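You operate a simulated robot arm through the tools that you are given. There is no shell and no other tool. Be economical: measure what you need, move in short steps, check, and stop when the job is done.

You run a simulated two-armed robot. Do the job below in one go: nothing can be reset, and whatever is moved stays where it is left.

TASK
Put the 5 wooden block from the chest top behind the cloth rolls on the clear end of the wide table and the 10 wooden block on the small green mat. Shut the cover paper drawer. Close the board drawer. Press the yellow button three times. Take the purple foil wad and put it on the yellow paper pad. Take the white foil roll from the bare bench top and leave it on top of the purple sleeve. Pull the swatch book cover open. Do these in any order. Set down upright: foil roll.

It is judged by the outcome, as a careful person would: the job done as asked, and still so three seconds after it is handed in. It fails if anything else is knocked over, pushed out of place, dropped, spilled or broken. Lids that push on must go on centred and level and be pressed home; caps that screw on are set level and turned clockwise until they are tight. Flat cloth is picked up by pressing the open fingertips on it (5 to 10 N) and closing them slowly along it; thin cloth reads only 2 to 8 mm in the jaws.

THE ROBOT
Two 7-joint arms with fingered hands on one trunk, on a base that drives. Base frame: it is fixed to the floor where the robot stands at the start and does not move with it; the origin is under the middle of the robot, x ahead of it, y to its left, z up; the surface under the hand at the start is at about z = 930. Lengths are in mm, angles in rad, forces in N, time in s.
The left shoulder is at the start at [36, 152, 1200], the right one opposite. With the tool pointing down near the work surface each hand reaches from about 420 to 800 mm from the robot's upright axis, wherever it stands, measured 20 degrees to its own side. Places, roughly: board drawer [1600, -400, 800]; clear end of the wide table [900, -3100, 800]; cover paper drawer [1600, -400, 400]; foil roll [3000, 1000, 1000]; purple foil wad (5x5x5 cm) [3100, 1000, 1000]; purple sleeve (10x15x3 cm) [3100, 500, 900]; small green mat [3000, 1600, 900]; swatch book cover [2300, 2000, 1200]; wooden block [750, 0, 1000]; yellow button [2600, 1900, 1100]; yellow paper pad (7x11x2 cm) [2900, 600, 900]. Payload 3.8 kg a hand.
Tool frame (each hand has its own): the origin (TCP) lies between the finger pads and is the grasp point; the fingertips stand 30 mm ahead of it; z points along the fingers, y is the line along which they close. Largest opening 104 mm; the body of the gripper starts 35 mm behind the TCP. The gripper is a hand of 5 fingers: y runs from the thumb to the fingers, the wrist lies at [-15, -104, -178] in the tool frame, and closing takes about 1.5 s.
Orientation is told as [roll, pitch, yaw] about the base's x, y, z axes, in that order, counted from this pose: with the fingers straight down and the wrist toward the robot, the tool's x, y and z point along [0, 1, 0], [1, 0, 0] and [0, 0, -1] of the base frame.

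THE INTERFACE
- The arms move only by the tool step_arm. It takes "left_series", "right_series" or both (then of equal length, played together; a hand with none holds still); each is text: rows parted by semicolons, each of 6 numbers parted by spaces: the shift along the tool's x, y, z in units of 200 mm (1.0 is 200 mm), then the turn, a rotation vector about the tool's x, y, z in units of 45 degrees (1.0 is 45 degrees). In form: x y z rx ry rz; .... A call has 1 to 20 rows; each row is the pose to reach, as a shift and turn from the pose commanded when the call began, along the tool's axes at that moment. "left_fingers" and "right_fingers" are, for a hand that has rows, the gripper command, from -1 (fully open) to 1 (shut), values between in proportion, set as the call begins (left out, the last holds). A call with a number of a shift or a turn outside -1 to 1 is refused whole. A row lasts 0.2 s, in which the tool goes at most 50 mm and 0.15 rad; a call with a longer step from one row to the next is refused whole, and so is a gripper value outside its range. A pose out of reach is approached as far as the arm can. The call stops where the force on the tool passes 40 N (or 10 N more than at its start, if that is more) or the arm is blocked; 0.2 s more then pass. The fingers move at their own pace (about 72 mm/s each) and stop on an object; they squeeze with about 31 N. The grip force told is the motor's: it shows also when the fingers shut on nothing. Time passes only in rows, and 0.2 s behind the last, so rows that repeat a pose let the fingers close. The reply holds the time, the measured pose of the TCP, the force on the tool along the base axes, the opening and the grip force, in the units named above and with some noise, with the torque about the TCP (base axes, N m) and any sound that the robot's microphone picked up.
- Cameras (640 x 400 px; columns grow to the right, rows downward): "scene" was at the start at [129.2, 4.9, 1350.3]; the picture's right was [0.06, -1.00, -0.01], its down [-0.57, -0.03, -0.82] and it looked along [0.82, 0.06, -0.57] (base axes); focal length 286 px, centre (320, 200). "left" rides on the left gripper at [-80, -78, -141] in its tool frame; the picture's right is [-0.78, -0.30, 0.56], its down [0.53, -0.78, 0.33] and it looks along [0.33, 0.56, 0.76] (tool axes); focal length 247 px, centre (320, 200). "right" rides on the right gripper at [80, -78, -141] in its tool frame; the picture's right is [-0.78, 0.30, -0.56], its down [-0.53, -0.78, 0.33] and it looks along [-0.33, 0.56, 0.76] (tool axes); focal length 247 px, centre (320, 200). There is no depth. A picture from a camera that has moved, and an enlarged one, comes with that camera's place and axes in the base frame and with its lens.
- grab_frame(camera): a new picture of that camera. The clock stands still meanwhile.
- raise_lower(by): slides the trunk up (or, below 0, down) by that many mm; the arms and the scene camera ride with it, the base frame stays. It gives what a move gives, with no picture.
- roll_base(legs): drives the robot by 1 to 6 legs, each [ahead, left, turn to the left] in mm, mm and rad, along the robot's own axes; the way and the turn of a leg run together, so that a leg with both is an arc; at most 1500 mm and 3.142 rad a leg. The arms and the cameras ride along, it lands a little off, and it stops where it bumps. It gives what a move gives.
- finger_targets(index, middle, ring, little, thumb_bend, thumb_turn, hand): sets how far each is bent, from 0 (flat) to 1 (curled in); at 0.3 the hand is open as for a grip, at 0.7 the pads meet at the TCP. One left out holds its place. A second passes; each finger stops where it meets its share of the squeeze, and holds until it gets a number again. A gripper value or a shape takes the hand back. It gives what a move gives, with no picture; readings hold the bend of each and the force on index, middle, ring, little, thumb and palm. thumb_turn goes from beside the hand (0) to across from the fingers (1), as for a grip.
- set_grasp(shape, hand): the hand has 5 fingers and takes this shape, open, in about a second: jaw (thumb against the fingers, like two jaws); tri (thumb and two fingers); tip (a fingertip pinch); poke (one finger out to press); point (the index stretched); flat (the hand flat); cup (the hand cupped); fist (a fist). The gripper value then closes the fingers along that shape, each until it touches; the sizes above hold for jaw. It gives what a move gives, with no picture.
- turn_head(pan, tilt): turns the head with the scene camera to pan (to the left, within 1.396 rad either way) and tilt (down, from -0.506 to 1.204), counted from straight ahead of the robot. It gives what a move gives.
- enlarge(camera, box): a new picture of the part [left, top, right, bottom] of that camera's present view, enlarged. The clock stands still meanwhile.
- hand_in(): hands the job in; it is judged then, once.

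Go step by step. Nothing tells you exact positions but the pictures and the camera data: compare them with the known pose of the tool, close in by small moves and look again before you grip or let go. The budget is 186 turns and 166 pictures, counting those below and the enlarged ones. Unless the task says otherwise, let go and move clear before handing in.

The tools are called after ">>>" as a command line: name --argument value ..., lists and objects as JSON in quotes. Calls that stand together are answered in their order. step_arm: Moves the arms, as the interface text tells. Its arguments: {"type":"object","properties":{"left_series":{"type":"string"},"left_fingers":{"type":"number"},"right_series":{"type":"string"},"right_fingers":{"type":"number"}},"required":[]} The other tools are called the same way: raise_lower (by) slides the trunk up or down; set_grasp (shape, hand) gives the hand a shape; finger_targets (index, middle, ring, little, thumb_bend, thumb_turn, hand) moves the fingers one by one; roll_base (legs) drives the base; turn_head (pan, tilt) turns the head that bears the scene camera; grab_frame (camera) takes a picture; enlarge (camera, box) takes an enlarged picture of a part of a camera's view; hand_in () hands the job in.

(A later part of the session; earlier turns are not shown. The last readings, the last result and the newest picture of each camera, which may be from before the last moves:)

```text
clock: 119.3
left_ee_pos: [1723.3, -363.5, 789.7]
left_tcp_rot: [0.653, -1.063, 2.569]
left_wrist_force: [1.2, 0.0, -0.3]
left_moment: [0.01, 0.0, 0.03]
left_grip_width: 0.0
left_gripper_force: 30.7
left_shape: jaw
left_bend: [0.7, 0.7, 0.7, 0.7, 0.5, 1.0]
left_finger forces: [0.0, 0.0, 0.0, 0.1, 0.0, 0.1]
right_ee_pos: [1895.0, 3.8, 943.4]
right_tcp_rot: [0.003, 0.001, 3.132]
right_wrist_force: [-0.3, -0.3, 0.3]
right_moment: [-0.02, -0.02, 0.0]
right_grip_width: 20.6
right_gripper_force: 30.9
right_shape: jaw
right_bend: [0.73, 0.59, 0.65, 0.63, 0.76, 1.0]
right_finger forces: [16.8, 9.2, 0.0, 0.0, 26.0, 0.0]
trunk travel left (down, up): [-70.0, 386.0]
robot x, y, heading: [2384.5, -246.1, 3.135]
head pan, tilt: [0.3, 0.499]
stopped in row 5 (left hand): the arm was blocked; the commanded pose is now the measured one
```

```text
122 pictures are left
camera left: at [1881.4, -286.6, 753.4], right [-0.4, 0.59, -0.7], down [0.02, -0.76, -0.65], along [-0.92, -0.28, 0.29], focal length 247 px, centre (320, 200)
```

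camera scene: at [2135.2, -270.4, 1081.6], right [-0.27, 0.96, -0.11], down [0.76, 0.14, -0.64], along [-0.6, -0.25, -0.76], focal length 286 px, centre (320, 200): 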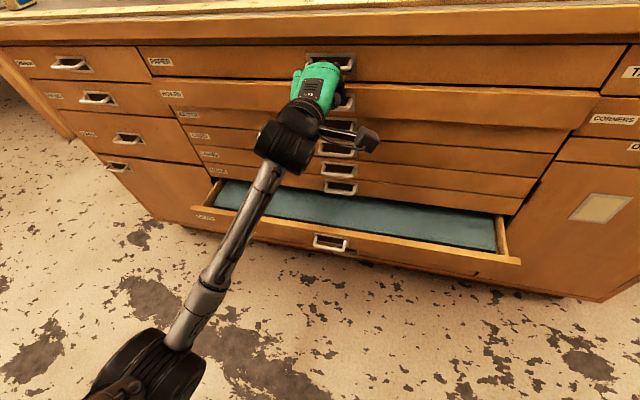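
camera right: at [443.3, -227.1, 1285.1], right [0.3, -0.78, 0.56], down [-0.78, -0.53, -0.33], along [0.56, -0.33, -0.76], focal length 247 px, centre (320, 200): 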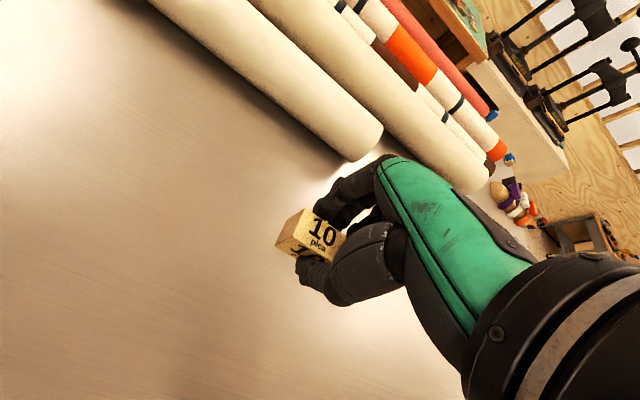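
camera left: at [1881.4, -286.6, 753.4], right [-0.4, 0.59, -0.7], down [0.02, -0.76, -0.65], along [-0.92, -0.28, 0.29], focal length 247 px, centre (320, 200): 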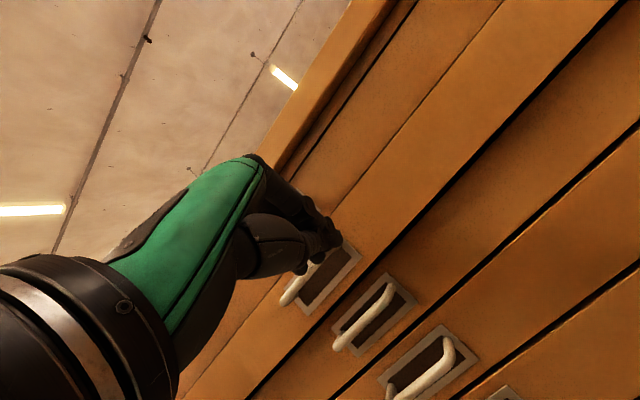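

The hand has ended up pointing mostly forward, which suits pushing. I'll slide it sideways to y ≈ -285 and look.

>>> step_arm --left_series "-0.12 0.06 -0.03 0 0 0; -0.24 0.12 -0.06 0 0 0; -0.36 0.17 -0.08 0 0 0; -0.36 0.17 -0.08 0 0 0"

>>> grab_frame --camera "left"

>>> grab_frame --camera "scene"

```text
clock: 119.9
left_ee_pos: [1719.3, -352.0, 780.9]
left_tcp_rot: [0.973, -0.936, 2.308]
left_wrist_force: [0.2, -0.8, -0.7]
left_moment: [0.03, 0.06, 0.02]
left_grip_width: 0.0
left_gripper_force: 30.6
left_shape: jaw
left_bend: [0.7, 0.7, 0.7, 0.7, 0.5, 1.0]
left_finger forces: [0.1, 0.0, 0.0, 0.2, 0.1, 0.0]
right_ee_pos: [1894.5, 4.7, 943.3]
right_tcp_rot: [0.003, 0.0, 3.134]
right_wrist_force: [-0.1, -0.1, 0.1]
right_moment: [0.0, -0.01, 0.0]
right_grip_width: 20.6
right_gripper_force: 31.1
right_shape: jaw
right_bend: [0.73, 0.59, 0.65, 0.63, 0.76, 1.0]
right_finger forces: [16.8, 9.2, 0.0, 0.1, 26.0, 0.1]
trunk travel left (down, up): [-70.0, 386.0]
robot x, y, heading: [2384.3, -245.4, 3.132]
head pan, tilt: [0.3, 0.499]
stopped in row 3 (left hand): the arm was blocked; the commanded pose is now the measured one
```

```text
121 pictures are left
camera left: at [1876.7, -284.5, 726.7], right [-0.42, 0.42, -0.8], down [0.02, -0.88, -0.47], along [-0.91, -0.21, 0.36], focal length 247 px, centre (320, 200)
```

left: 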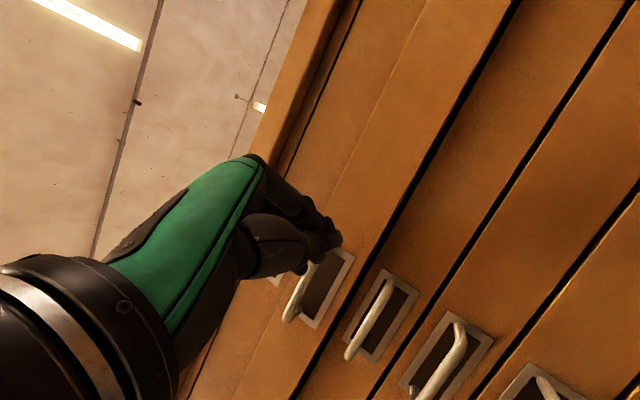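

```text
120 pictures are left
camera scene: at [2133.0, -269.7, 1081.3], right [-0.27, 0.96, -0.11], down [0.76, 0.13, -0.64], along [-0.6, -0.25, -0.76], focal length 286 px, centre (320, 200)
```

scene: 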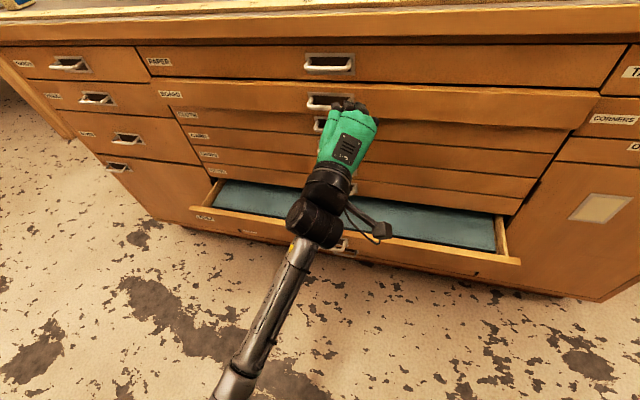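

The arm is near a joint limit, so I'll use the base: strafe right 120 mm to clear the handles, then drive forward gently with the fist ahead.

>>> roll_base --legs '[[-15, 0, 0], [0, -120, 0], [55, 0, 0]]'

>>> grab_frame --camera "scene"

```text
clock: 122.1
left_ee_pos: [1679.4, -232.7, 781.0]
left_tcp_rot: [0.971, -0.934, 2.312]
left_wrist_force: [0.6, -0.2, -0.3]
left_moment: [-0.02, -0.03, -0.02]
left_grip_width: 0.0
left_gripper_force: 31.6
left_shape: jaw
left_bend: [0.7, 0.7, 0.7, 0.7, 0.5, 1.0]
left_finger forces: [0.0, 0.1, 0.0, 0.0, 0.0, 0.0]
right_ee_pos: [1853.5, 123.8, 942.3]
right_tcp_rot: [0.001, 0.001, 3.134]
right_wrist_force: [-0.5, -0.2, -1.3]
right_moment: [-0.04, 0.01, 0.02]
right_grip_width: 20.4
right_gripper_force: 31.2
right_shape: jaw
right_bend: [0.73, 0.59, 0.65, 0.63, 0.76, 1.0]
right_finger forces: [16.8, 9.2, 0.0, 0.1, 26.0, 0.0]
trunk travel left (down, up): [-70.0, 386.0]
robot x, y, heading: [2344.6, -124.6, 3.135]
head pan, tilt: [0.3, 0.499]
```

```text
119 pictures are left
camera scene: at [2091.5, -150.4, 1080.8], right [-0.27, 0.96, -0.11], down [0.76, 0.14, -0.64], along [-0.6, -0.26, -0.76], focal length 286 px, centre (320, 200)
```

scene: 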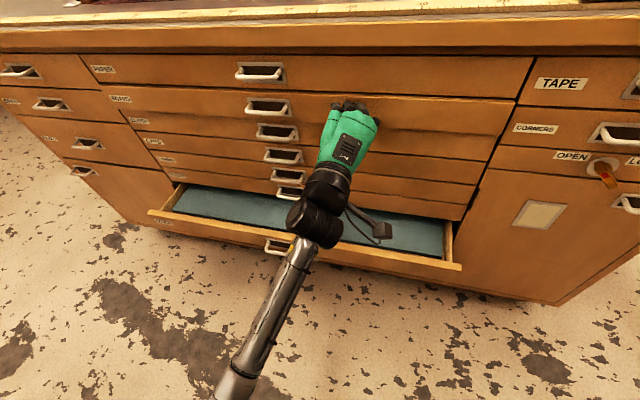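

>>> roll_base --legs '[[40, 0, 0]]'

>>> grab_frame --camera "scene"

```text
clock: 123.0
left_ee_pos: [1658.3, -231.2, 788.0]
left_tcp_rot: [0.998, -0.947, 2.28]
left_wrist_force: [22.9, -1.4, 1.6]
left_moment: [-0.06, -0.14, 0.12]
left_grip_width: 0.3
left_gripper_force: 31.0
left_shape: jaw
left_bend: [0.7, 0.7, 0.7, 0.7, 0.5, 1.0]
left_finger forces: [0.0, 0.0, 0.0, 0.0, 0.0, 0.0]
right_ee_pos: [1829.7, 122.1, 944.2]
right_tcp_rot: [0.001, -0.002, 3.138]
right_wrist_force: [0.4, 0.7, -0.1]
right_moment: [0.0, 0.0, -0.01]
right_grip_width: 20.7
right_gripper_force: 30.9
right_shape: jaw
right_bend: [0.73, 0.59, 0.65, 0.63, 0.76, 1.0]
right_finger forces: [16.8, 9.4, 0.0, 0.0, 26.1, 0.1]
trunk travel left (down, up): [-70.0, 386.0]
robot x, y, heading: [2317.0, -127.0, 3.138]
head pan, tilt: [0.3, 0.499]
stopped in leg 1: the force on the tool passed its limit at 132 N (the readings are from after the stop); the commanded pose is now the measured one
```

```text
118 pictures are left
camera scene: at [2068.4, -151.6, 1081.9], right [-0.27, 0.96, -0.11], down [0.75, 0.14, -0.64], along [-0.6, -0.26, -0.76], focal length 286 px, centre (320, 200)
```

scene: 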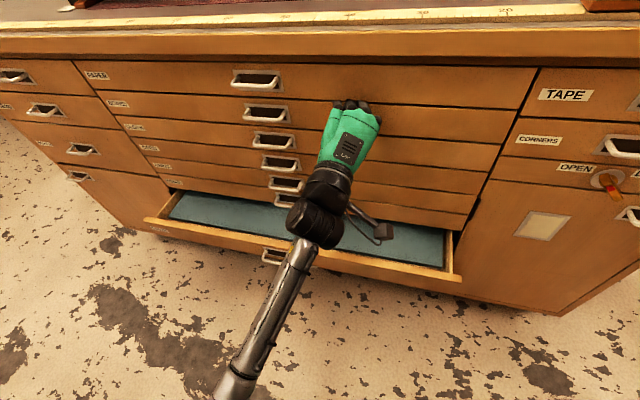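

>>> enlarge --camera "scene" --box '[60, 40, 320, 170]'

>>> enlarge --camera "scene" --box '[340, 50, 640, 200]'

```text
2.46 times, centred on (190, 105) of scene
camera zoom: at [2068.4, -151.6, 1081.9], right [-0.27, 0.96, -0.11], down [0.75, 0.14, -0.64], along [-0.6, -0.26, -0.76], focal length 704 px, centre (640, 434)
```

zoom: 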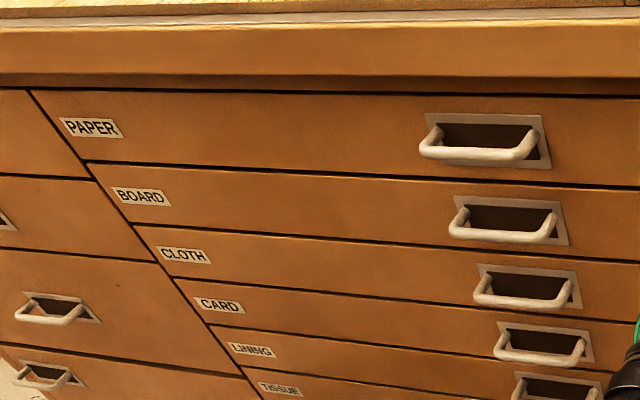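

```text
2.13 times, centred on (490, 125) of scene
camera zoom: at [2068.4, -151.6, 1081.9], right [-0.27, 0.96, -0.11], down [0.75, 0.14, -0.64], along [-0.6, -0.26, -0.76], focal length 610 px, centre (-43, 360)
```

zoom: 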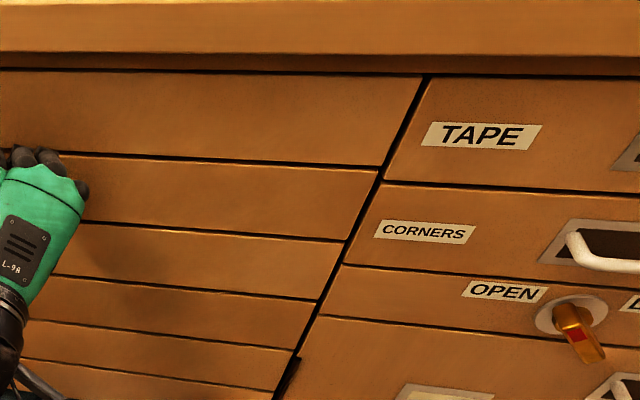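

The board drawer is flush. Next is the lower drawer: I'll back away and restore a regular hand tilt before lowering.

>>> roll_base --legs '[[-120, 0, 0]]'

>>> step_arm --left_series "0 0 0 0.08 -0.066 -0.088; 0 0 0 0.16 -0.13 -0.175; 0 0 0 0.24 -0.2 -0.26; 0 0 0 0.32 -0.263 -0.35; 0 0 0 0.4 -0.33 -0.44; 0 0 0 0.485 -0.395 -0.526; 0 0 0 0.485 -0.395 -0.526"

>>> raise_lower --by -70

>>> grab_frame --camera "scene"

```text
clock: 124.2
left_ee_pos: [1774.5, -229.4, 786.0]
left_tcp_rot: [0.99, -0.946, 2.281]
left_wrist_force: [0.5, 1.4, 0.7]
left_moment: [-0.02, -0.01, 0.0]
left_grip_width: 0.0
left_gripper_force: 30.8
left_shape: jaw
left_bend: [0.7, 0.7, 0.7, 0.7, 0.51, 1.0]
left_finger forces: [0.0, 0.0, 0.0, 0.0, 0.0, 0.0]
right_ee_pos: [1946.7, 124.5, 943.6]
right_tcp_rot: [0.0, 0.001, 3.132]
right_wrist_force: [-0.9, -0.4, -0.9]
right_moment: [-0.01, 0.01, 0.01]
right_grip_width: 20.9
right_gripper_force: 31.0
right_shape: jaw
right_bend: [0.73, 0.59, 0.65, 0.63, 0.76, 1.0]
right_finger forces: [16.7, 9.4, 0.0, 0.0, 26.1, 0.0]
trunk travel left (down, up): [-70.0, 386.0]
robot x, y, heading: [2433.8, -124.9, 3.128]
head pan, tilt: [0.3, 0.499]
```

```text
clock: 126.0
left_ee_pos: [1773.1, -259.9, 771.2]
left_tcp_rot: [0.178, -0.781, 3.022]
left_wrist_force: [-0.8, -0.8, 0.1]
left_moment: [0.0, 0.04, -0.02]
left_grip_width: 0.0
left_gripper_force: 31.2
left_shape: jaw
left_bend: [0.7, 0.7, 0.7, 0.7, 0.51, 1.0]
left_finger forces: [0.0, 0.0, 0.0, 0.0, 0.0, 0.1]
right_ee_pos: [1946.7, 122.9, 943.3]
right_tcp_rot: [0.003, 0.001, 3.136]
right_wrist_force: [0.0, 0.5, -0.5]
right_moment: [0.0, -0.04, -0.01]
right_grip_width: 20.6
right_gripper_force: 31.6
right_shape: jaw
right_bend: [0.73, 0.59, 0.65, 0.63, 0.76, 1.0]
right_finger forces: [16.7, 9.3, 0.0, 0.0, 26.1, 0.1]
trunk travel left (down, up): [-70.0, 386.0]
robot x, y, heading: [2435.3, -125.6, 3.134]
head pan, tilt: [0.3, 0.499]
stopped in row 7 (left hand): the arm was blocked; the commanded pose is now the measured one
```

```text
clock: 127.1
left_ee_pos: [1773.8, -272.3, 689.6]
left_tcp_rot: [0.285, -0.762, 2.945]
left_wrist_force: [0.6, -0.2, 0.3]
left_moment: [-0.02, -0.01, -0.01]
left_grip_width: 0.1
left_gripper_force: 31.5
left_shape: jaw
left_bend: [0.7, 0.7, 0.7, 0.7, 0.51, 1.0]
left_finger forces: [0.0, 0.0, 0.0, 0.0, 0.0, 0.1]
right_ee_pos: [1945.4, 124.0, 871.7]
right_tcp_rot: [0.002, 0.002, 3.135]
right_wrist_force: [0.7, -0.1, 0.2]
right_moment: [-0.03, -0.02, 0.0]
right_grip_width: 20.5
right_gripper_force: 31.5
right_shape: jaw
right_bend: [0.73, 0.59, 0.65, 0.63, 0.76, 1.0]
right_finger forces: [16.9, 9.2, 0.1, 0.0, 26.0, 0.0]
trunk travel left (down, up): [0.0, 456.0]
robot x, y, heading: [2437.7, -129.0, 3.136]
head pan, tilt: [0.3, 0.499]
```

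```text
115 pictures are left
camera scene: at [2130.3, -151.0, 964.7], right [-0.25, 0.96, -0.15], down [0.85, 0.13, -0.52], along [-0.47, -0.26, -0.84], focal length 286 px, centre (320, 200)
```

scene: 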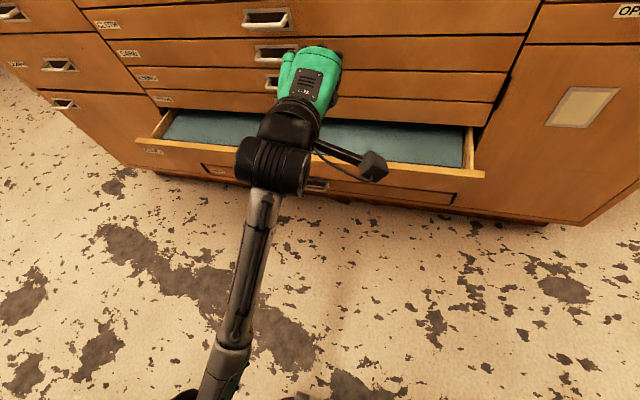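

>>> step_arm --left_series "0 0 0 0.12 -0.046 -0.026; 0 0 0 0.245 -0.09 -0.053; 0 0 0 0.367 -0.137 -0.08; 0 0 0 0.49 -0.18 -0.106; 0 0 0 0.611 -0.228 -0.132; 0 0 0 0.611 -0.228 -0.132"

>>> grab_frame --camera "scene"

```text
clock: 128.5
left_ee_pos: [1772.6, -257.6, 701.4]
left_tcp_rot: [-0.088, -0.306, -3.113]
left_wrist_force: [-0.8, -0.9, 0.6]
left_moment: [0.01, 0.03, -0.01]
left_grip_width: 0.0
left_gripper_force: 31.2
left_shape: jaw
left_bend: [0.7, 0.7, 0.7, 0.7, 0.51, 1.0]
left_finger forces: [0.0, 0.0, 0.0, 0.0, 0.0, 0.0]
right_ee_pos: [1946.6, 123.4, 872.5]
right_tcp_rot: [0.003, 0.0, 3.134]
right_wrist_force: [-0.5, 0.0, -0.9]
right_moment: [-0.01, -0.01, -0.05]
right_grip_width: 20.9
right_gripper_force: 30.7
right_shape: jaw
right_bend: [0.73, 0.59, 0.65, 0.63, 0.76, 1.0]
right_finger forces: [16.8, 9.4, 0.0, 0.1, 26.1, 0.0]
trunk travel left (down, up): [0.0, 456.0]
robot x, y, heading: [2432.3, -126.0, 3.132]
head pan, tilt: [0.3, 0.499]
```

```text
114 pictures are left
camera scene: at [2130.6, -150.9, 966.6], right [-0.25, 0.96, -0.15], down [0.84, 0.13, -0.52], along [-0.48, -0.26, -0.84], focal length 286 px, centre (320, 200)
```

scene: 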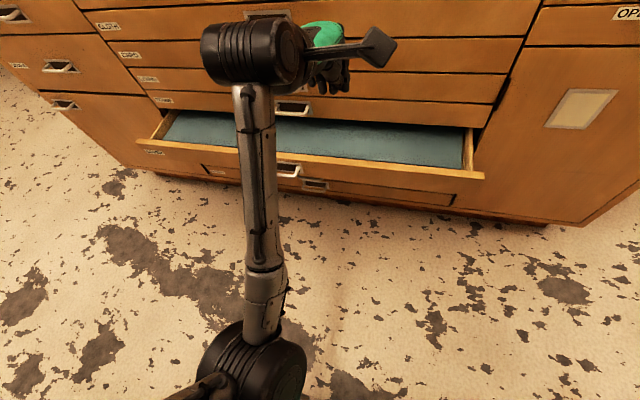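

>>> step_arm --left_series "0 -0.2 0.02 0 0 0; 0 -0.4 0.08 0 0 0; 0 -0.55 0.2 0 0 0; 0 -0.7 0.35 0 0 0; 0 -0.8 0.5 0 0 0; 0 -0.9 0.63 0 0 0; 0 -0.97 0.745 0 0 0; 0 -0.97 0.745 0 0 0"

>>> grab_frame --camera "scene"

>>> grab_frame --camera "left"

```text
clock: 129.2
left_ee_pos: [1811.9, -250.6, 751.5]
left_tcp_rot: [-0.134, -0.543, -3.084]
left_wrist_force: [-0.5, 0.1, -0.3]
left_moment: [0.05, 0.0, -0.02]
left_grip_width: 0.0
left_gripper_force: 31.5
left_shape: jaw
left_bend: [0.7, 0.7, 0.7, 0.7, 0.51, 1.0]
left_finger forces: [0.0, 0.0, 0.0, 0.0, 0.1, 0.0]
right_ee_pos: [1942.6, 123.5, 868.5]
right_tcp_rot: [0.001, 0.007, 3.134]
right_wrist_force: [-0.2, 0.8, -0.1]
right_moment: [0.01, -0.07, 0.01]
right_grip_width: 20.7
right_gripper_force: 30.9
right_shape: jaw
right_bend: [0.73, 0.59, 0.65, 0.63, 0.76, 1.0]
right_finger forces: [16.8, 9.2, 0.0, 0.0, 26.1, 0.0]
trunk travel left (down, up): [0.0, 456.0]
robot x, y, heading: [2435.3, -126.2, 3.131]
head pan, tilt: [0.3, 0.499]
stopped in row 3 (left hand): the arm was blocked; the commanded pose is now the measured one
```

```text
113 pictures are left
camera scene: at [2127.2, -150.7, 962.8], right [-0.25, 0.96, -0.15], down [0.85, 0.13, -0.51], along [-0.47, -0.26, -0.84], focal length 286 px, centre (320, 200)
```

scene: 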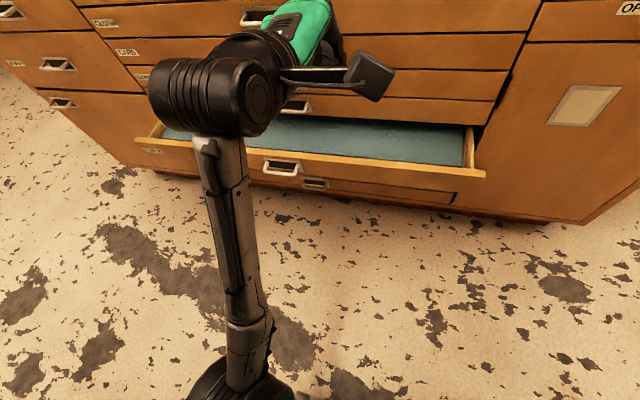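

```text
112 pictures are left
camera left: at [1951.9, -181.6, 839.6], right [-0.03, 0.84, -0.54], down [0.49, -0.46, -0.74], along [-0.87, -0.28, -0.4], focal length 247 px, centre (320, 200)
```

left: 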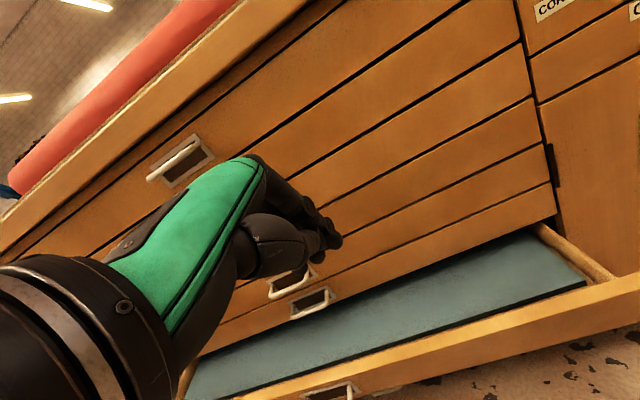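

>>> roll_base --legs '[[-20, 0, 0]]'

>>> step_arm --left_series "0 -0.06 0.1 0 0 0; 0 -0.12 0.2 0 0 0; 0 -0.18 0.3 0 0 0; 0 -0.24 0.4 0 0 0; 0 -0.3 0.5 0 0 0; 0 -0.36 0.6 0 0 0; 0 -0.42 0.7 0 0 0; 0 -0.48 0.8 0 0 0"

>>> grab_frame --camera "scene"

```text
clock: 130.1
left_ee_pos: [1833.8, -252.2, 758.8]
left_tcp_rot: [-0.136, -0.553, -3.085]
left_wrist_force: [-0.6, -0.7, 0.3]
left_moment: [-0.02, 0.01, -0.01]
left_grip_width: 0.1
left_gripper_force: 30.8
left_shape: jaw
left_bend: [0.7, 0.7, 0.7, 0.7, 0.51, 1.0]
left_finger forces: [0.0, 0.0, 0.0, 0.1, 0.0, 0.1]
right_ee_pos: [1965.4, 123.2, 872.8]
right_tcp_rot: [0.0, 0.0, 3.135]
right_wrist_force: [0.3, -0.4, -0.5]
right_moment: [0.0, 0.02, 0.07]
right_grip_width: 20.6
right_gripper_force: 30.9
right_shape: jaw
right_bend: [0.73, 0.59, 0.65, 0.63, 0.76, 1.0]
right_finger forces: [16.9, 9.2, 0.1, 0.0, 26.2, 0.0]
trunk travel left (down, up): [0.0, 456.0]
robot x, y, heading: [2449.7, -124.1, 3.131]
head pan, tilt: [0.3, 0.499]
stopped in leg 1: the robot was blocked; the commanded pose is now the measured one
```

```text
clock: 130.9
left_ee_pos: [1806.6, -244.0, 777.2]
left_tcp_rot: [-0.189, -0.721, -3.047]
left_wrist_force: [0.9, 0.6, -0.3]
left_moment: [0.01, 0.0, -0.01]
left_grip_width: 0.0
left_gripper_force: 30.8
left_shape: jaw
left_bend: [0.7, 0.7, 0.7, 0.7, 0.51, 1.0]
left_finger forces: [0.1, 0.1, 0.0, 0.0, 0.1, 0.0]
right_ee_pos: [1965.1, 123.1, 871.1]
right_tcp_rot: [0.002, 0.003, 3.134]
right_wrist_force: [-0.2, -0.3, -0.5]
right_moment: [0.0, 0.0, 0.0]
right_grip_width: 20.4
right_gripper_force: 31.1
right_shape: jaw
right_bend: [0.73, 0.59, 0.65, 0.63, 0.76, 1.0]
right_finger forces: [16.8, 9.3, 0.1, 0.0, 26.2, 0.0]
trunk travel left (down, up): [0.0, 456.0]
robot x, y, heading: [2454.9, -127.9, 3.134]
head pan, tilt: [0.3, 0.499]
stopped in row 3 (left hand): the arm was blocked; the commanded pose is now the measured one
```

```text
111 pictures are left
camera scene: at [2148.1, -151.0, 965.0], right [-0.25, 0.96, -0.15], down [0.85, 0.13, -0.52], along [-0.47, -0.26, -0.84], focal length 286 px, centre (320, 200)
```

scene: 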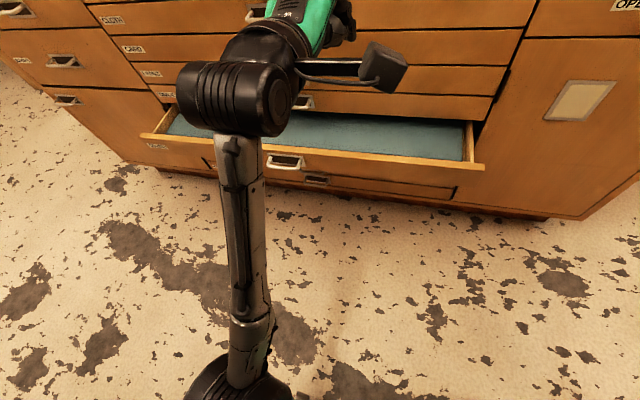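

The elbow is folded against the base because the lowered trunk leans the shoulders forward. I'll raise the trunk to open the arm, straighten the hand, and then lower the hand itself.

>>> raise_lower --by 90

>>> step_arm --left_series "0 0 0 0.18 -0.05 0.02; 0 0 0 0.36 -0.1 0.04; 0 0 0 0.54 -0.15 0.06; 0 0 0 0.54 -0.15 0.06"

>>> grab_frame --camera "scene"

```text
clock: 132.2
left_ee_pos: [1807.1, -242.1, 866.5]
left_tcp_rot: [-0.187, -0.715, -3.047]
left_wrist_force: [0.2, 0.5, 0.7]
left_moment: [0.01, 0.01, 0.01]
left_grip_width: 0.1
left_gripper_force: 31.3
left_shape: jaw
left_bend: [0.7, 0.7, 0.7, 0.7, 0.51, 1.0]
left_finger forces: [0.0, 0.0, 0.0, 0.1, 0.0, 0.0]
right_ee_pos: [1964.2, 122.7, 961.0]
right_tcp_rot: [0.003, 0.004, 3.133]
right_wrist_force: [-0.5, -0.6, -0.8]
right_moment: [-0.01, -0.02, -0.05]
right_grip_width: 20.5
right_gripper_force: 30.4
right_shape: jaw
right_bend: [0.73, 0.59, 0.65, 0.63, 0.76, 1.0]
right_finger forces: [16.8, 9.2, 0.0, 0.0, 26.0, 0.0]
trunk travel left (down, up): [-90.0, 366.0]
robot x, y, heading: [2451.8, -127.7, 3.139]
head pan, tilt: [0.3, 0.499]
```

```text
clock: 133.2
left_ee_pos: [1807.9, -241.6, 867.8]
left_tcp_rot: [-0.23, -0.31, 3.083]
left_wrist_force: [0.8, -0.2, -0.4]
left_moment: [0.01, -0.02, 0.0]
left_grip_width: 0.3
left_gripper_force: 31.3
left_shape: jaw
left_bend: [0.7, 0.7, 0.7, 0.7, 0.51, 1.0]
left_finger forces: [0.0, 0.1, 0.0, 0.1, 0.0, 0.0]
right_ee_pos: [1965.6, 122.3, 962.2]
right_tcp_rot: [0.002, 0.0, 3.133]
right_wrist_force: [-0.3, 0.0, -0.1]
right_moment: [0.05, 0.02, 0.02]
right_grip_width: 20.6
right_gripper_force: 30.9
right_shape: jaw
right_bend: [0.73, 0.59, 0.65, 0.63, 0.76, 1.0]
right_finger forces: [16.8, 9.3, 0.1, 0.1, 26.1, 0.0]
trunk travel left (down, up): [-90.0, 366.0]
robot x, y, heading: [2451.9, -126.9, 3.138]
head pan, tilt: [0.3, 0.499]
```

```text
110 pictures are left
camera scene: at [2217.1, -151.5, 1112.0], right [-0.27, 0.96, -0.1], down [0.73, 0.14, -0.67], along [-0.63, -0.25, -0.74], focal length 286 px, centre (320, 200)
```

scene: 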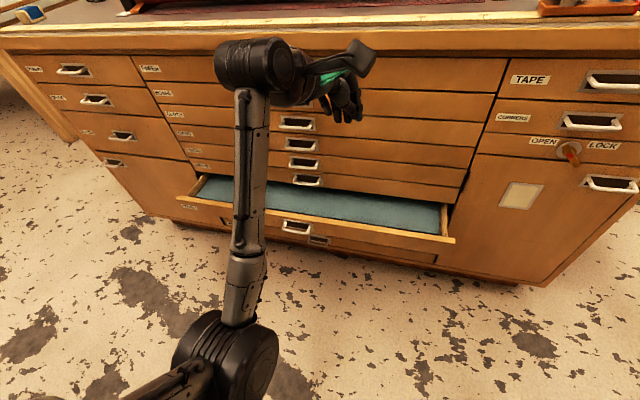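

>>> step_arm --left_series "0 0 0 0 0.15 0; 0 0 0 0 0.29 0; 0 -0.07 0.21 0 0.29 0; 0 -0.14 0.42 0 0.29 0; 0 -0.21 0.63 0 0.29 0; 0 -0.28 0.84 0 0.29 0; 0 -0.33 1.0 0 0.29 0; 0 -0.33 1.0 0 0.29 0"

>>> enlarge --camera "scene" --box '[140, 150, 480, 300]'

```text
clock: 135.0
left_ee_pos: [1813.0, -196.4, 659.9]
left_tcp_rot: [-0.003, -0.312, 3.081]
left_wrist_force: [-0.5, 0.5, 0.2]
left_moment: [0.0, 0.01, 0.0]
left_grip_width: 0.0
left_gripper_force: 31.0
left_shape: jaw
left_bend: [0.7, 0.7, 0.7, 0.7, 0.51, 1.0]
left_finger forces: [0.1, 0.1, 0.0, 0.1, 0.0, 0.0]
right_ee_pos: [1964.3, 122.2, 962.5]
right_tcp_rot: [0.002, -0.002, 3.135]
right_wrist_force: [-0.4, -0.9, -0.8]
right_moment: [0.02, 0.01, -0.02]
right_grip_width: 20.8
right_gripper_force: 31.5
right_shape: jaw
right_bend: [0.73, 0.59, 0.65, 0.63, 0.76, 1.0]
right_finger forces: [16.8, 9.3, 0.0, 0.1, 26.1, 0.0]
trunk travel left (down, up): [-90.0, 366.0]
robot x, y, heading: [2452.9, -124.0, 3.137]
head pan, tilt: [0.3, 0.499]
```

```text
1.88 times, centred on (310, 225) of scene
camera zoom: at [2217.2, -151.6, 1112.1], right [-0.27, 0.96, -0.1], down [0.73, 0.14, -0.67], along [-0.63, -0.25, -0.74], focal length 538 px, centre (339, 153)
```

zoom: 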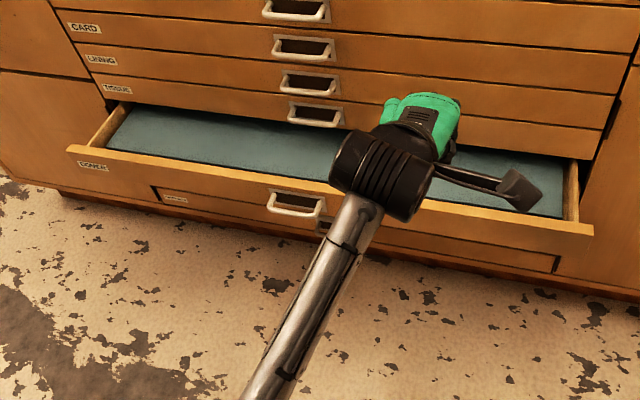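

The open lower drawer is labelled COVER. Lowering the hand in front of its face.

>>> step_arm --left_series "0 -0.13 0.1 0 0 0; 0 -0.2 0.3 0 0 0; 0 -0.27 0.5 0 0 0; 0 -0.34 0.68 0 0 0; 0 -0.388 0.77 0 0 0; 0 -0.388 0.77 0 0 0"

>>> grab_frame --camera "scene"

>>> grab_frame --camera "left"

```text
clock: 136.6
left_ee_pos: [1809.3, -205.3, 522.2]
left_tcp_rot: [0.022, -0.374, 3.075]
left_wrist_force: [0.3, 1.0, 0.2]
left_moment: [0.0, 0.01, 0.0]
left_grip_width: 0.0
left_gripper_force: 30.9
left_shape: jaw
left_bend: [0.7, 0.7, 0.7, 0.7, 0.51, 1.0]
left_finger forces: [0.0, 0.0, 0.0, 0.0, 0.1, 0.0]
right_ee_pos: [1966.2, 123.1, 963.0]
right_tcp_rot: [0.003, 0.001, 3.134]
right_wrist_force: [-1.3, -0.3, -0.2]
right_moment: [0.03, 0.0, 0.01]
right_grip_width: 20.7
right_gripper_force: 30.9
right_shape: jaw
right_bend: [0.73, 0.59, 0.65, 0.63, 0.76, 1.0]
right_finger forces: [16.8, 9.4, 0.0, 0.1, 26.1, 0.0]
trunk travel left (down, up): [-90.0, 366.0]
robot x, y, heading: [2445.7, -124.9, 3.136]
head pan, tilt: [0.3, 0.499]
stopped in row 6 (left hand): the arm was blocked; the commanded pose is now the measured one
```

```text
108 pictures are left
camera scene: at [2217.3, -151.6, 1112.3], right [-0.27, 0.96, -0.1], down [0.73, 0.14, -0.67], along [-0.63, -0.25, -0.74], focal length 286 px, centre (320, 200)
```

scene: 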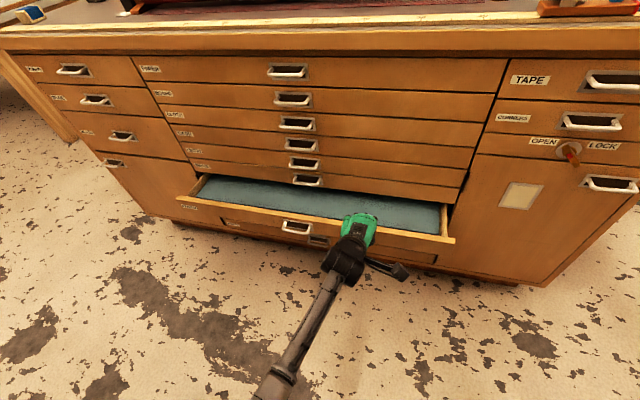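

```text
107 pictures are left
camera left: at [1937.0, -129.9, 623.3], right [0.12, 0.76, -0.64], down [0.57, -0.58, -0.58], along [-0.81, -0.3, -0.5], focal length 247 px, centre (320, 200)
```

left: 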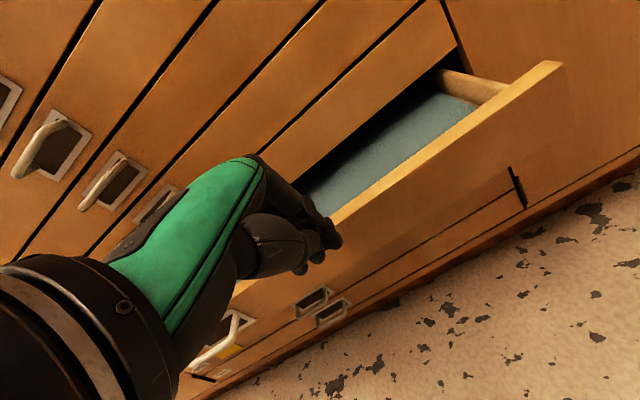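

>>> enlarge --camera "scene" --box '[280, 180, 480, 300]'

>>> enlarge --camera "left" --box '[200, 130, 480, 310]'

```text
3.20 times, centred on (380, 240) of scene
camera zoom: at [2217.3, -151.6, 1112.3], right [-0.27, 0.96, -0.1], down [0.73, 0.14, -0.67], along [-0.63, -0.25, -0.74], focal length 915 px, centre (128, 72)
```

zoom: 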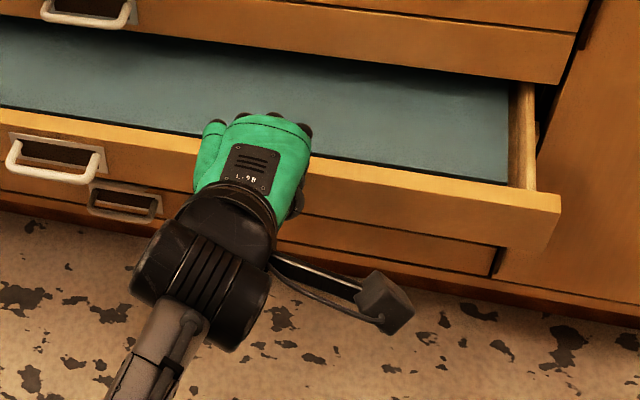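

```text
2.22 times, centred on (340, 220) of left
camera zoom: at [1937.0, -129.9, 623.3], right [0.12, 0.76, -0.64], down [0.57, -0.58, -0.58], along [-0.81, -0.3, -0.5], focal length 549 px, centre (276, 156)
```

zoom: 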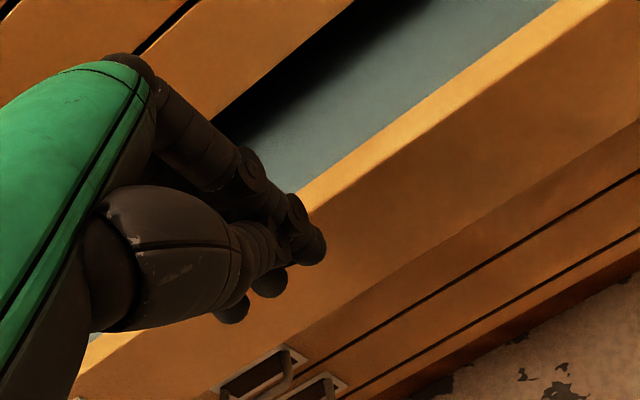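

The panel's top edge is at about x 1750, z 480, with the fingers just above and in front of it. Lowering the trunk 55 mm.

>>> raise_lower --by -55

>>> grab_frame --camera "left"

```text
clock: 137.5
left_ee_pos: [1729.4, -200.4, 562.0]
left_tcp_rot: [0.016, -0.557, 3.081]
left_wrist_force: [0.2, -0.5, 1.5]
left_moment: [-0.03, 0.0, -0.01]
left_grip_width: 0.0
left_gripper_force: 31.1
left_shape: jaw
left_bend: [0.7, 0.7, 0.7, 0.7, 0.51, 1.0]
left_finger forces: [0.0, 0.1, 0.1, 0.1, 0.1, 0.0]
right_ee_pos: [1959.4, 123.4, 896.1]
right_tcp_rot: [0.003, 0.019, 3.135]
right_wrist_force: [0.5, -0.7, -0.2]
right_moment: [0.0, -0.03, -0.01]
right_grip_width: 20.8
right_gripper_force: 31.0
right_shape: jaw
right_bend: [0.73, 0.59, 0.65, 0.63, 0.76, 1.0]
right_finger forces: [16.9, 9.3, 0.0, 0.1, 26.1, 0.0]
trunk travel left (down, up): [-36.0, 420.0]
robot x, y, heading: [2453.8, -125.1, 3.134]
head pan, tilt: [0.3, 0.499]
stopped: the arm was blocked; the commanded pose is now the measured one
```

```text
104 pictures are left
camera left: at [1874.5, -126.0, 640.6], right [0.0, 0.77, -0.64], down [0.45, -0.57, -0.69], along [-0.89, -0.29, -0.35], focal length 247 px, centre (320, 200)
```

left: 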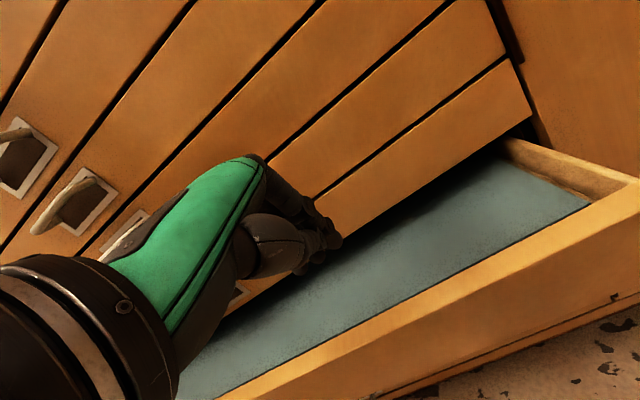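

The elbow needs more room. I'll raise the trunk, strafe right 150 mm so the hand works farther to its own side, then reach down again.

>>> raise_lower --by 110

>>> roll_base --legs '[[0, -150, 0]]'

>>> step_arm --left_series "0.1 -0.1 0 0.1 0 0; 0.2 -0.2 0 0.2 0 0; 0.35 -0.3 0.05 0.2 0 0; 0.5 -0.38 0.1 0.2 0 0; 0.65 -0.38 0.1 0.2 0 0; 0.75 -0.38 0.1 0.2 0 0; 0.75 -0.38 0.1 0.2 0 0"

>>> grab_frame --camera "scene"

```text
clock: 138.9
left_ee_pos: [1735.5, -200.8, 677.6]
left_tcp_rot: [0.02, -0.555, 3.077]
left_wrist_force: [0.1, 0.1, 0.0]
left_moment: [0.0, -0.01, -0.02]
left_grip_width: 0.0
left_gripper_force: 31.1
left_shape: jaw
left_bend: [0.7, 0.7, 0.7, 0.7, 0.51, 1.0]
left_finger forces: [0.1, 0.0, 0.0, 0.1, 0.1, 0.0]
right_ee_pos: [1964.6, 124.0, 1015.5]
right_tcp_rot: [0.002, 0.007, 3.134]
right_wrist_force: [-0.2, 0.1, -0.3]
right_moment: [0.02, -0.02, 0.0]
right_grip_width: 20.6
right_gripper_force: 31.0
right_shape: jaw
right_bend: [0.73, 0.59, 0.65, 0.63, 0.76, 1.0]
right_finger forces: [16.7, 9.3, 0.1, 0.0, 26.2, 0.0]
trunk travel left (down, up): [-146.0, 310.0]
robot x, y, heading: [2457.1, -129.6, 3.134]
head pan, tilt: [0.3, 0.499]
```

```text
clock: 140.4
left_ee_pos: [1733.2, -56.2, 678.9]
left_tcp_rot: [0.02, -0.557, 3.078]
left_wrist_force: [-0.6, -0.3, -0.3]
left_moment: [0.02, 0.0, 0.0]
left_grip_width: 0.0
left_gripper_force: 31.5
left_shape: jaw
left_bend: [0.7, 0.7, 0.7, 0.7, 0.51, 1.0]
left_finger forces: [0.0, 0.1, 0.0, 0.0, 0.0, 0.1]
right_ee_pos: [1961.2, 266.2, 1015.0]
right_tcp_rot: [0.004, 0.006, 3.134]
right_wrist_force: [-1.2, 0.1, -0.2]
right_moment: [0.03, 0.0, -0.02]
right_grip_width: 20.7
right_gripper_force: 31.0
right_shape: jaw
right_bend: [0.73, 0.59, 0.65, 0.63, 0.76, 1.0]
right_finger forces: [16.9, 9.3, 0.0, 0.0, 26.2, 0.1]
trunk travel left (down, up): [-146.0, 310.0]
robot x, y, heading: [2447.8, 18.3, 3.131]
head pan, tilt: [0.3, 0.499]
stopped in leg 1: the robot was blocked; the commanded pose is now the measured one
```

```text
clock: 142.0
left_ee_pos: [1777.3, -210.4, 622.9]
left_tcp_rot: [0.019, -0.401, 3.081]
left_wrist_force: [-0.3, -0.8, -0.3]
left_moment: [-0.03, -0.01, -0.03]
left_grip_width: 0.0
left_gripper_force: 30.9
left_shape: jaw
left_bend: [0.7, 0.7, 0.7, 0.7, 0.51, 1.0]
left_finger forces: [0.0, 0.0, 0.1, 0.0, 0.1, 0.0]
right_ee_pos: [1962.5, 265.9, 1015.4]
right_tcp_rot: [0.003, 0.005, 3.135]
right_wrist_force: [-0.1, -0.1, 0.3]
right_moment: [0.04, 0.02, 0.01]
right_grip_width: 20.5
right_gripper_force: 30.9
right_shape: jaw
right_bend: [0.73, 0.59, 0.65, 0.63, 0.76, 1.0]
right_finger forces: [16.9, 9.3, 0.1, 0.0, 26.1, 0.1]
trunk travel left (down, up): [-146.0, 310.0]
robot x, y, heading: [2450.9, 16.4, 3.134]
head pan, tilt: [0.3, 0.499]
```

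```text
103 pictures are left
camera scene: at [2253.5, -8.2, 1192.6], right [-0.28, 0.96, -0.07], down [0.66, 0.14, -0.74], along [-0.69, -0.25, -0.67], focal length 286 px, centre (320, 200)
```

scene: 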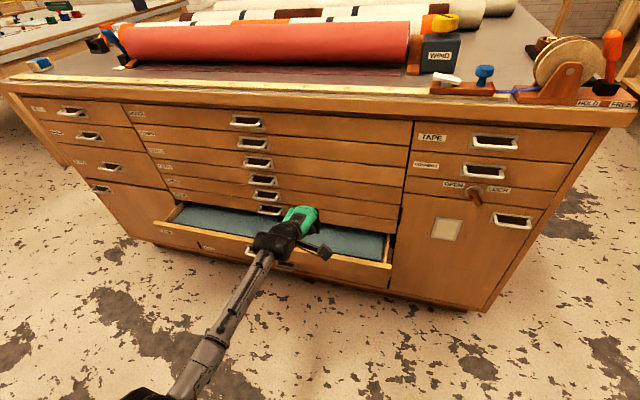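

>>> step_arm --left_series "0 -0.18 -0.08 0 0 0; 0 -0.26 0.1 0 0 0; 0 -0.34 0.28 0 0 0; 0 -0.41 0.46 0 0 0; 0 -0.483 0.65 0 0 0; 0 -0.483 0.65 0 0 0"

>>> grab_frame --camera "left"

>>> turn_head --pan 1.39 --tilt 0.6

>>> grab_frame --camera "scene"

>>> turn_head --pan -1.39 --tilt 0.6

>>> grab_frame --camera "scene"

```text
clock: 143.4
left_ee_pos: [1817.7, -214.3, 466.5]
left_tcp_rot: [0.019, -0.402, 3.081]
left_wrist_force: [-0.1, 0.3, 0.2]
left_moment: [0.0, -0.01, 0.01]
left_grip_width: 0.2
left_gripper_force: 30.9
left_shape: jaw
left_bend: [0.7, 0.7, 0.7, 0.7, 0.51, 1.0]
left_finger forces: [0.0, 0.0, 0.0, 0.0, 0.0, 0.0]
right_ee_pos: [1962.9, 266.2, 1016.6]
right_tcp_rot: [0.002, 0.007, 3.134]
right_wrist_force: [-0.1, 0.8, -0.1]
right_moment: [-0.01, 0.01, 0.06]
right_grip_width: 20.3
right_gripper_force: 31.5
right_shape: jaw
right_bend: [0.73, 0.59, 0.65, 0.63, 0.76, 1.0]
right_finger forces: [16.8, 9.3, 0.0, 0.0, 26.3, 0.0]
trunk travel left (down, up): [-146.0, 310.0]
robot x, y, heading: [2448.7, 16.2, 3.133]
head pan, tilt: [0.3, 0.499]
```

```text
102 pictures are left
camera left: at [1948.5, -139.1, 566.1], right [0.1, 0.76, -0.64], down [0.55, -0.58, -0.6], along [-0.83, -0.3, -0.48], focal length 247 px, centre (320, 200)
```

left: 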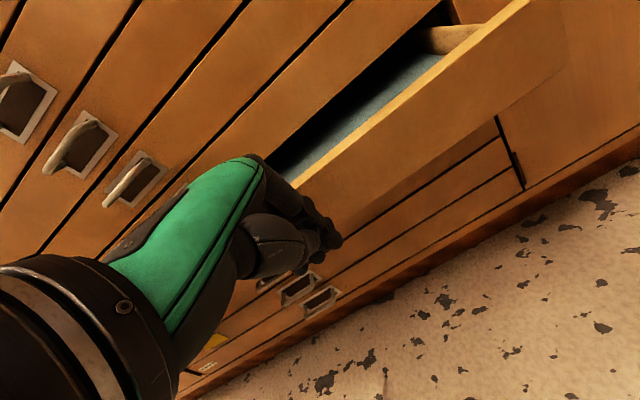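

```text
clock: 144.8
left_ee_pos: [1818.3, -214.7, 466.7]
left_tcp_rot: [0.016, -0.401, 3.081]
left_wrist_force: [-0.2, -0.3, 0.4]
left_moment: [0.01, 0.0, 0.01]
left_grip_width: 0.0
left_gripper_force: 31.0
left_shape: jaw
left_bend: [0.7, 0.7, 0.7, 0.7, 0.51, 1.0]
left_finger forces: [0.0, 0.0, 0.0, 0.0, 0.1, 0.1]
right_ee_pos: [1962.2, 266.0, 1016.4]
right_tcp_rot: [0.001, 0.005, 3.135]
right_wrist_force: [-0.1, 0.2, -0.7]
right_moment: [-0.02, 0.04, 0.04]
right_grip_width: 20.8
right_gripper_force: 30.5
right_shape: jaw
right_bend: [0.73, 0.59, 0.65, 0.63, 0.76, 1.0]
right_finger forces: [16.9, 9.3, 0.0, 0.0, 26.2, 0.1]
trunk travel left (down, up): [-146.0, 310.0]
robot x, y, heading: [2452.0, 19.0, 3.135]
head pan, tilt: [1.389, 0.6]
```

```text
101 pictures are left
camera scene: at [2324.1, -69.1, 1201.5], right [-0.95, 0.19, -0.25], down [0.31, 0.55, -0.77], along [-0.01, -0.81, -0.58], focal length 286 px, centre (320, 200)
```

scene: 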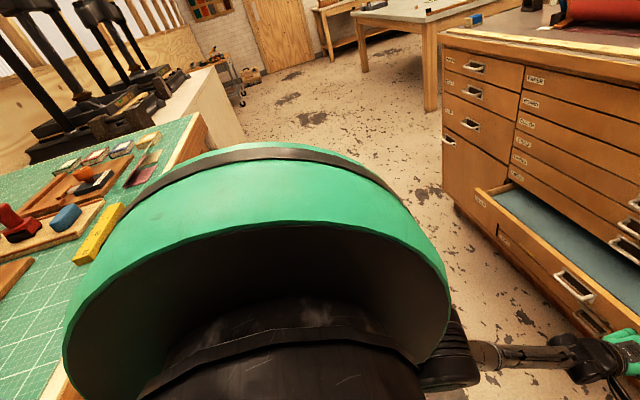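

```text
clock: 147.2
left_ee_pos: [1817.4, -214.9, 466.0]
left_tcp_rot: [0.018, -0.402, 3.08]
left_wrist_force: [1.0, 0.9, -0.3]
left_moment: [-0.03, -0.01, 0.02]
left_grip_width: 0.1
left_gripper_force: 31.0
left_shape: jaw
left_bend: [0.7, 0.7, 0.7, 0.7, 0.51, 1.0]
left_finger forces: [0.1, 0.1, 0.0, 0.0, 0.0, 0.0]
right_ee_pos: [1963.0, 265.7, 1017.3]
right_tcp_rot: [0.001, 0.005, 3.136]
right_wrist_force: [-0.4, 0.1, 0.1]
right_moment: [-0.02, 0.01, -0.01]
right_grip_width: 20.6
right_gripper_force: 31.3
right_shape: jaw
right_bend: [0.73, 0.59, 0.65, 0.63, 0.76, 1.0]
right_finger forces: [16.8, 9.3, 0.0, 0.0, 26.1, 0.0]
trunk travel left (down, up): [-146.0, 310.0]
robot x, y, heading: [2454.0, 16.6, 3.136]
head pan, tilt: [-1.389, 0.6]
```

```text
100 pictures are left
camera scene: at [2325.4, 104.8, 1201.5], right [0.95, 0.17, 0.25], down [0.3, -0.56, -0.77], along [0.0, 0.81, -0.58], focal length 286 px, centre (320, 200)
```

scene: 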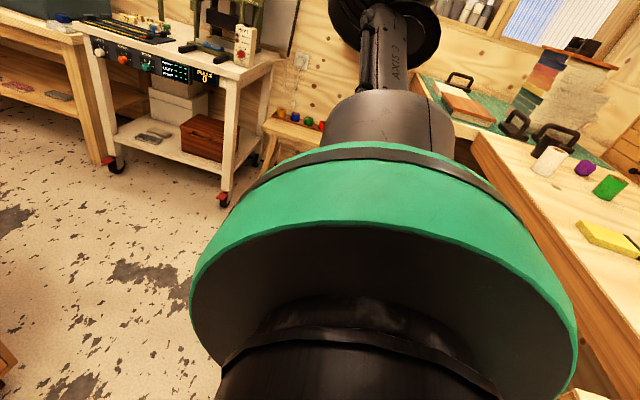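

I'm in front of the COVER drawer face, with the bench right behind me. Driving forward pushes the drawer in.

>>> roll_base --legs '[[165, 0, 0]]'

>>> turn_head --pan 0.3 --tilt 0.6

>>> grab_frame --camera "scene"

>>> grab_frame --camera "left"

```text
clock: 148.7
left_ee_pos: [1654.6, -214.9, 463.9]
left_tcp_rot: [0.017, -0.395, 3.081]
left_wrist_force: [30.0, -0.5, -3.6]
left_moment: [0.06, 0.58, 0.44]
left_grip_width: 0.0
left_gripper_force: 31.0
left_shape: jaw
left_bend: [0.7, 0.7, 0.7, 0.7, 0.51, 1.0]
left_finger forces: [0.0, 28.0, 3.5, 0.1, 0.0, 0.0]
right_ee_pos: [1797.1, 266.7, 1016.7]
right_tcp_rot: [0.002, 0.005, 3.136]
right_wrist_force: [-0.2, 0.6, 0.9]
right_moment: [0.04, 0.0, 0.05]
right_grip_width: 20.6
right_gripper_force: 31.3
right_shape: jaw
right_bend: [0.73, 0.59, 0.65, 0.63, 0.76, 1.0]
right_finger forces: [16.9, 9.3, 0.1, 0.0, 26.3, 0.0]
trunk travel left (down, up): [-146.0, 310.0]
robot x, y, heading: [2281.9, 19.0, 3.136]
head pan, tilt: [-1.389, 0.6]
```

```text
clock: 150.4
left_ee_pos: [1654.3, -214.1, 461.8]
left_tcp_rot: [0.019, -0.389, 3.082]
left_wrist_force: [21.4, 1.0, -2.5]
left_moment: [0.02, 0.32, 0.22]
left_grip_width: 0.0
left_gripper_force: 31.1
left_shape: jaw
left_bend: [0.7, 0.7, 0.7, 0.7, 0.52, 1.0]
left_finger forces: [0.0, 19.5, 1.2, 0.0, 0.0, 0.0]
right_ee_pos: [1793.8, 267.2, 1017.0]
right_tcp_rot: [0.004, 0.005, 3.138]
right_wrist_force: [1.0, -0.2, -0.1]
right_moment: [-0.02, 0.01, 0.0]
right_grip_width: 20.6
right_gripper_force: 31.1
right_shape: jaw
right_bend: [0.73, 0.59, 0.65, 0.63, 0.76, 1.0]
right_finger forces: [16.8, 9.4, 0.0, 0.0, 26.2, 0.0]
trunk travel left (down, up): [-146.0, 310.0]
robot x, y, heading: [2281.1, 19.9, 3.131]
head pan, tilt: [0.3, 0.6]
```

```text
99 pictures are left
camera scene: at [2091.7, -6.7, 1184.5], right [-0.28, 0.96, -0.07], down [0.73, 0.16, -0.67], along [-0.62, -0.24, -0.74], focal length 286 px, centre (320, 200)
```

scene: 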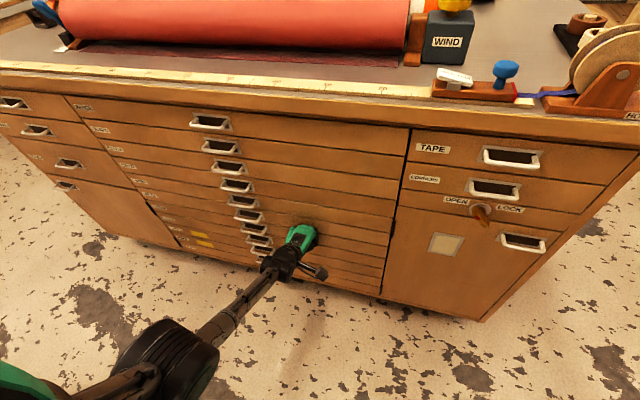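

```text
98 pictures are left
camera left: at [1784.7, -138.5, 562.7], right [0.1, 0.76, -0.64], down [0.56, -0.58, -0.59], along [-0.82, -0.3, -0.49], focal length 247 px, centre (320, 200)
```

left: 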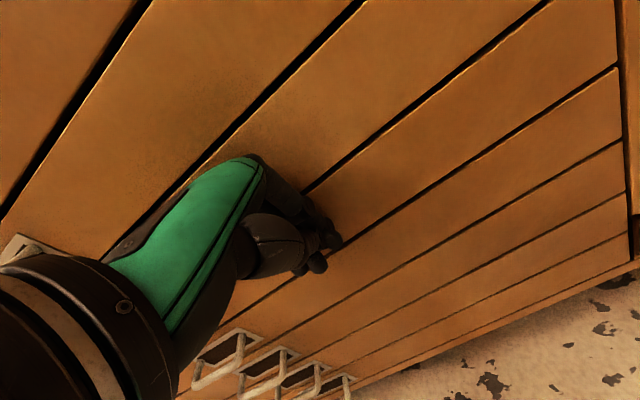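

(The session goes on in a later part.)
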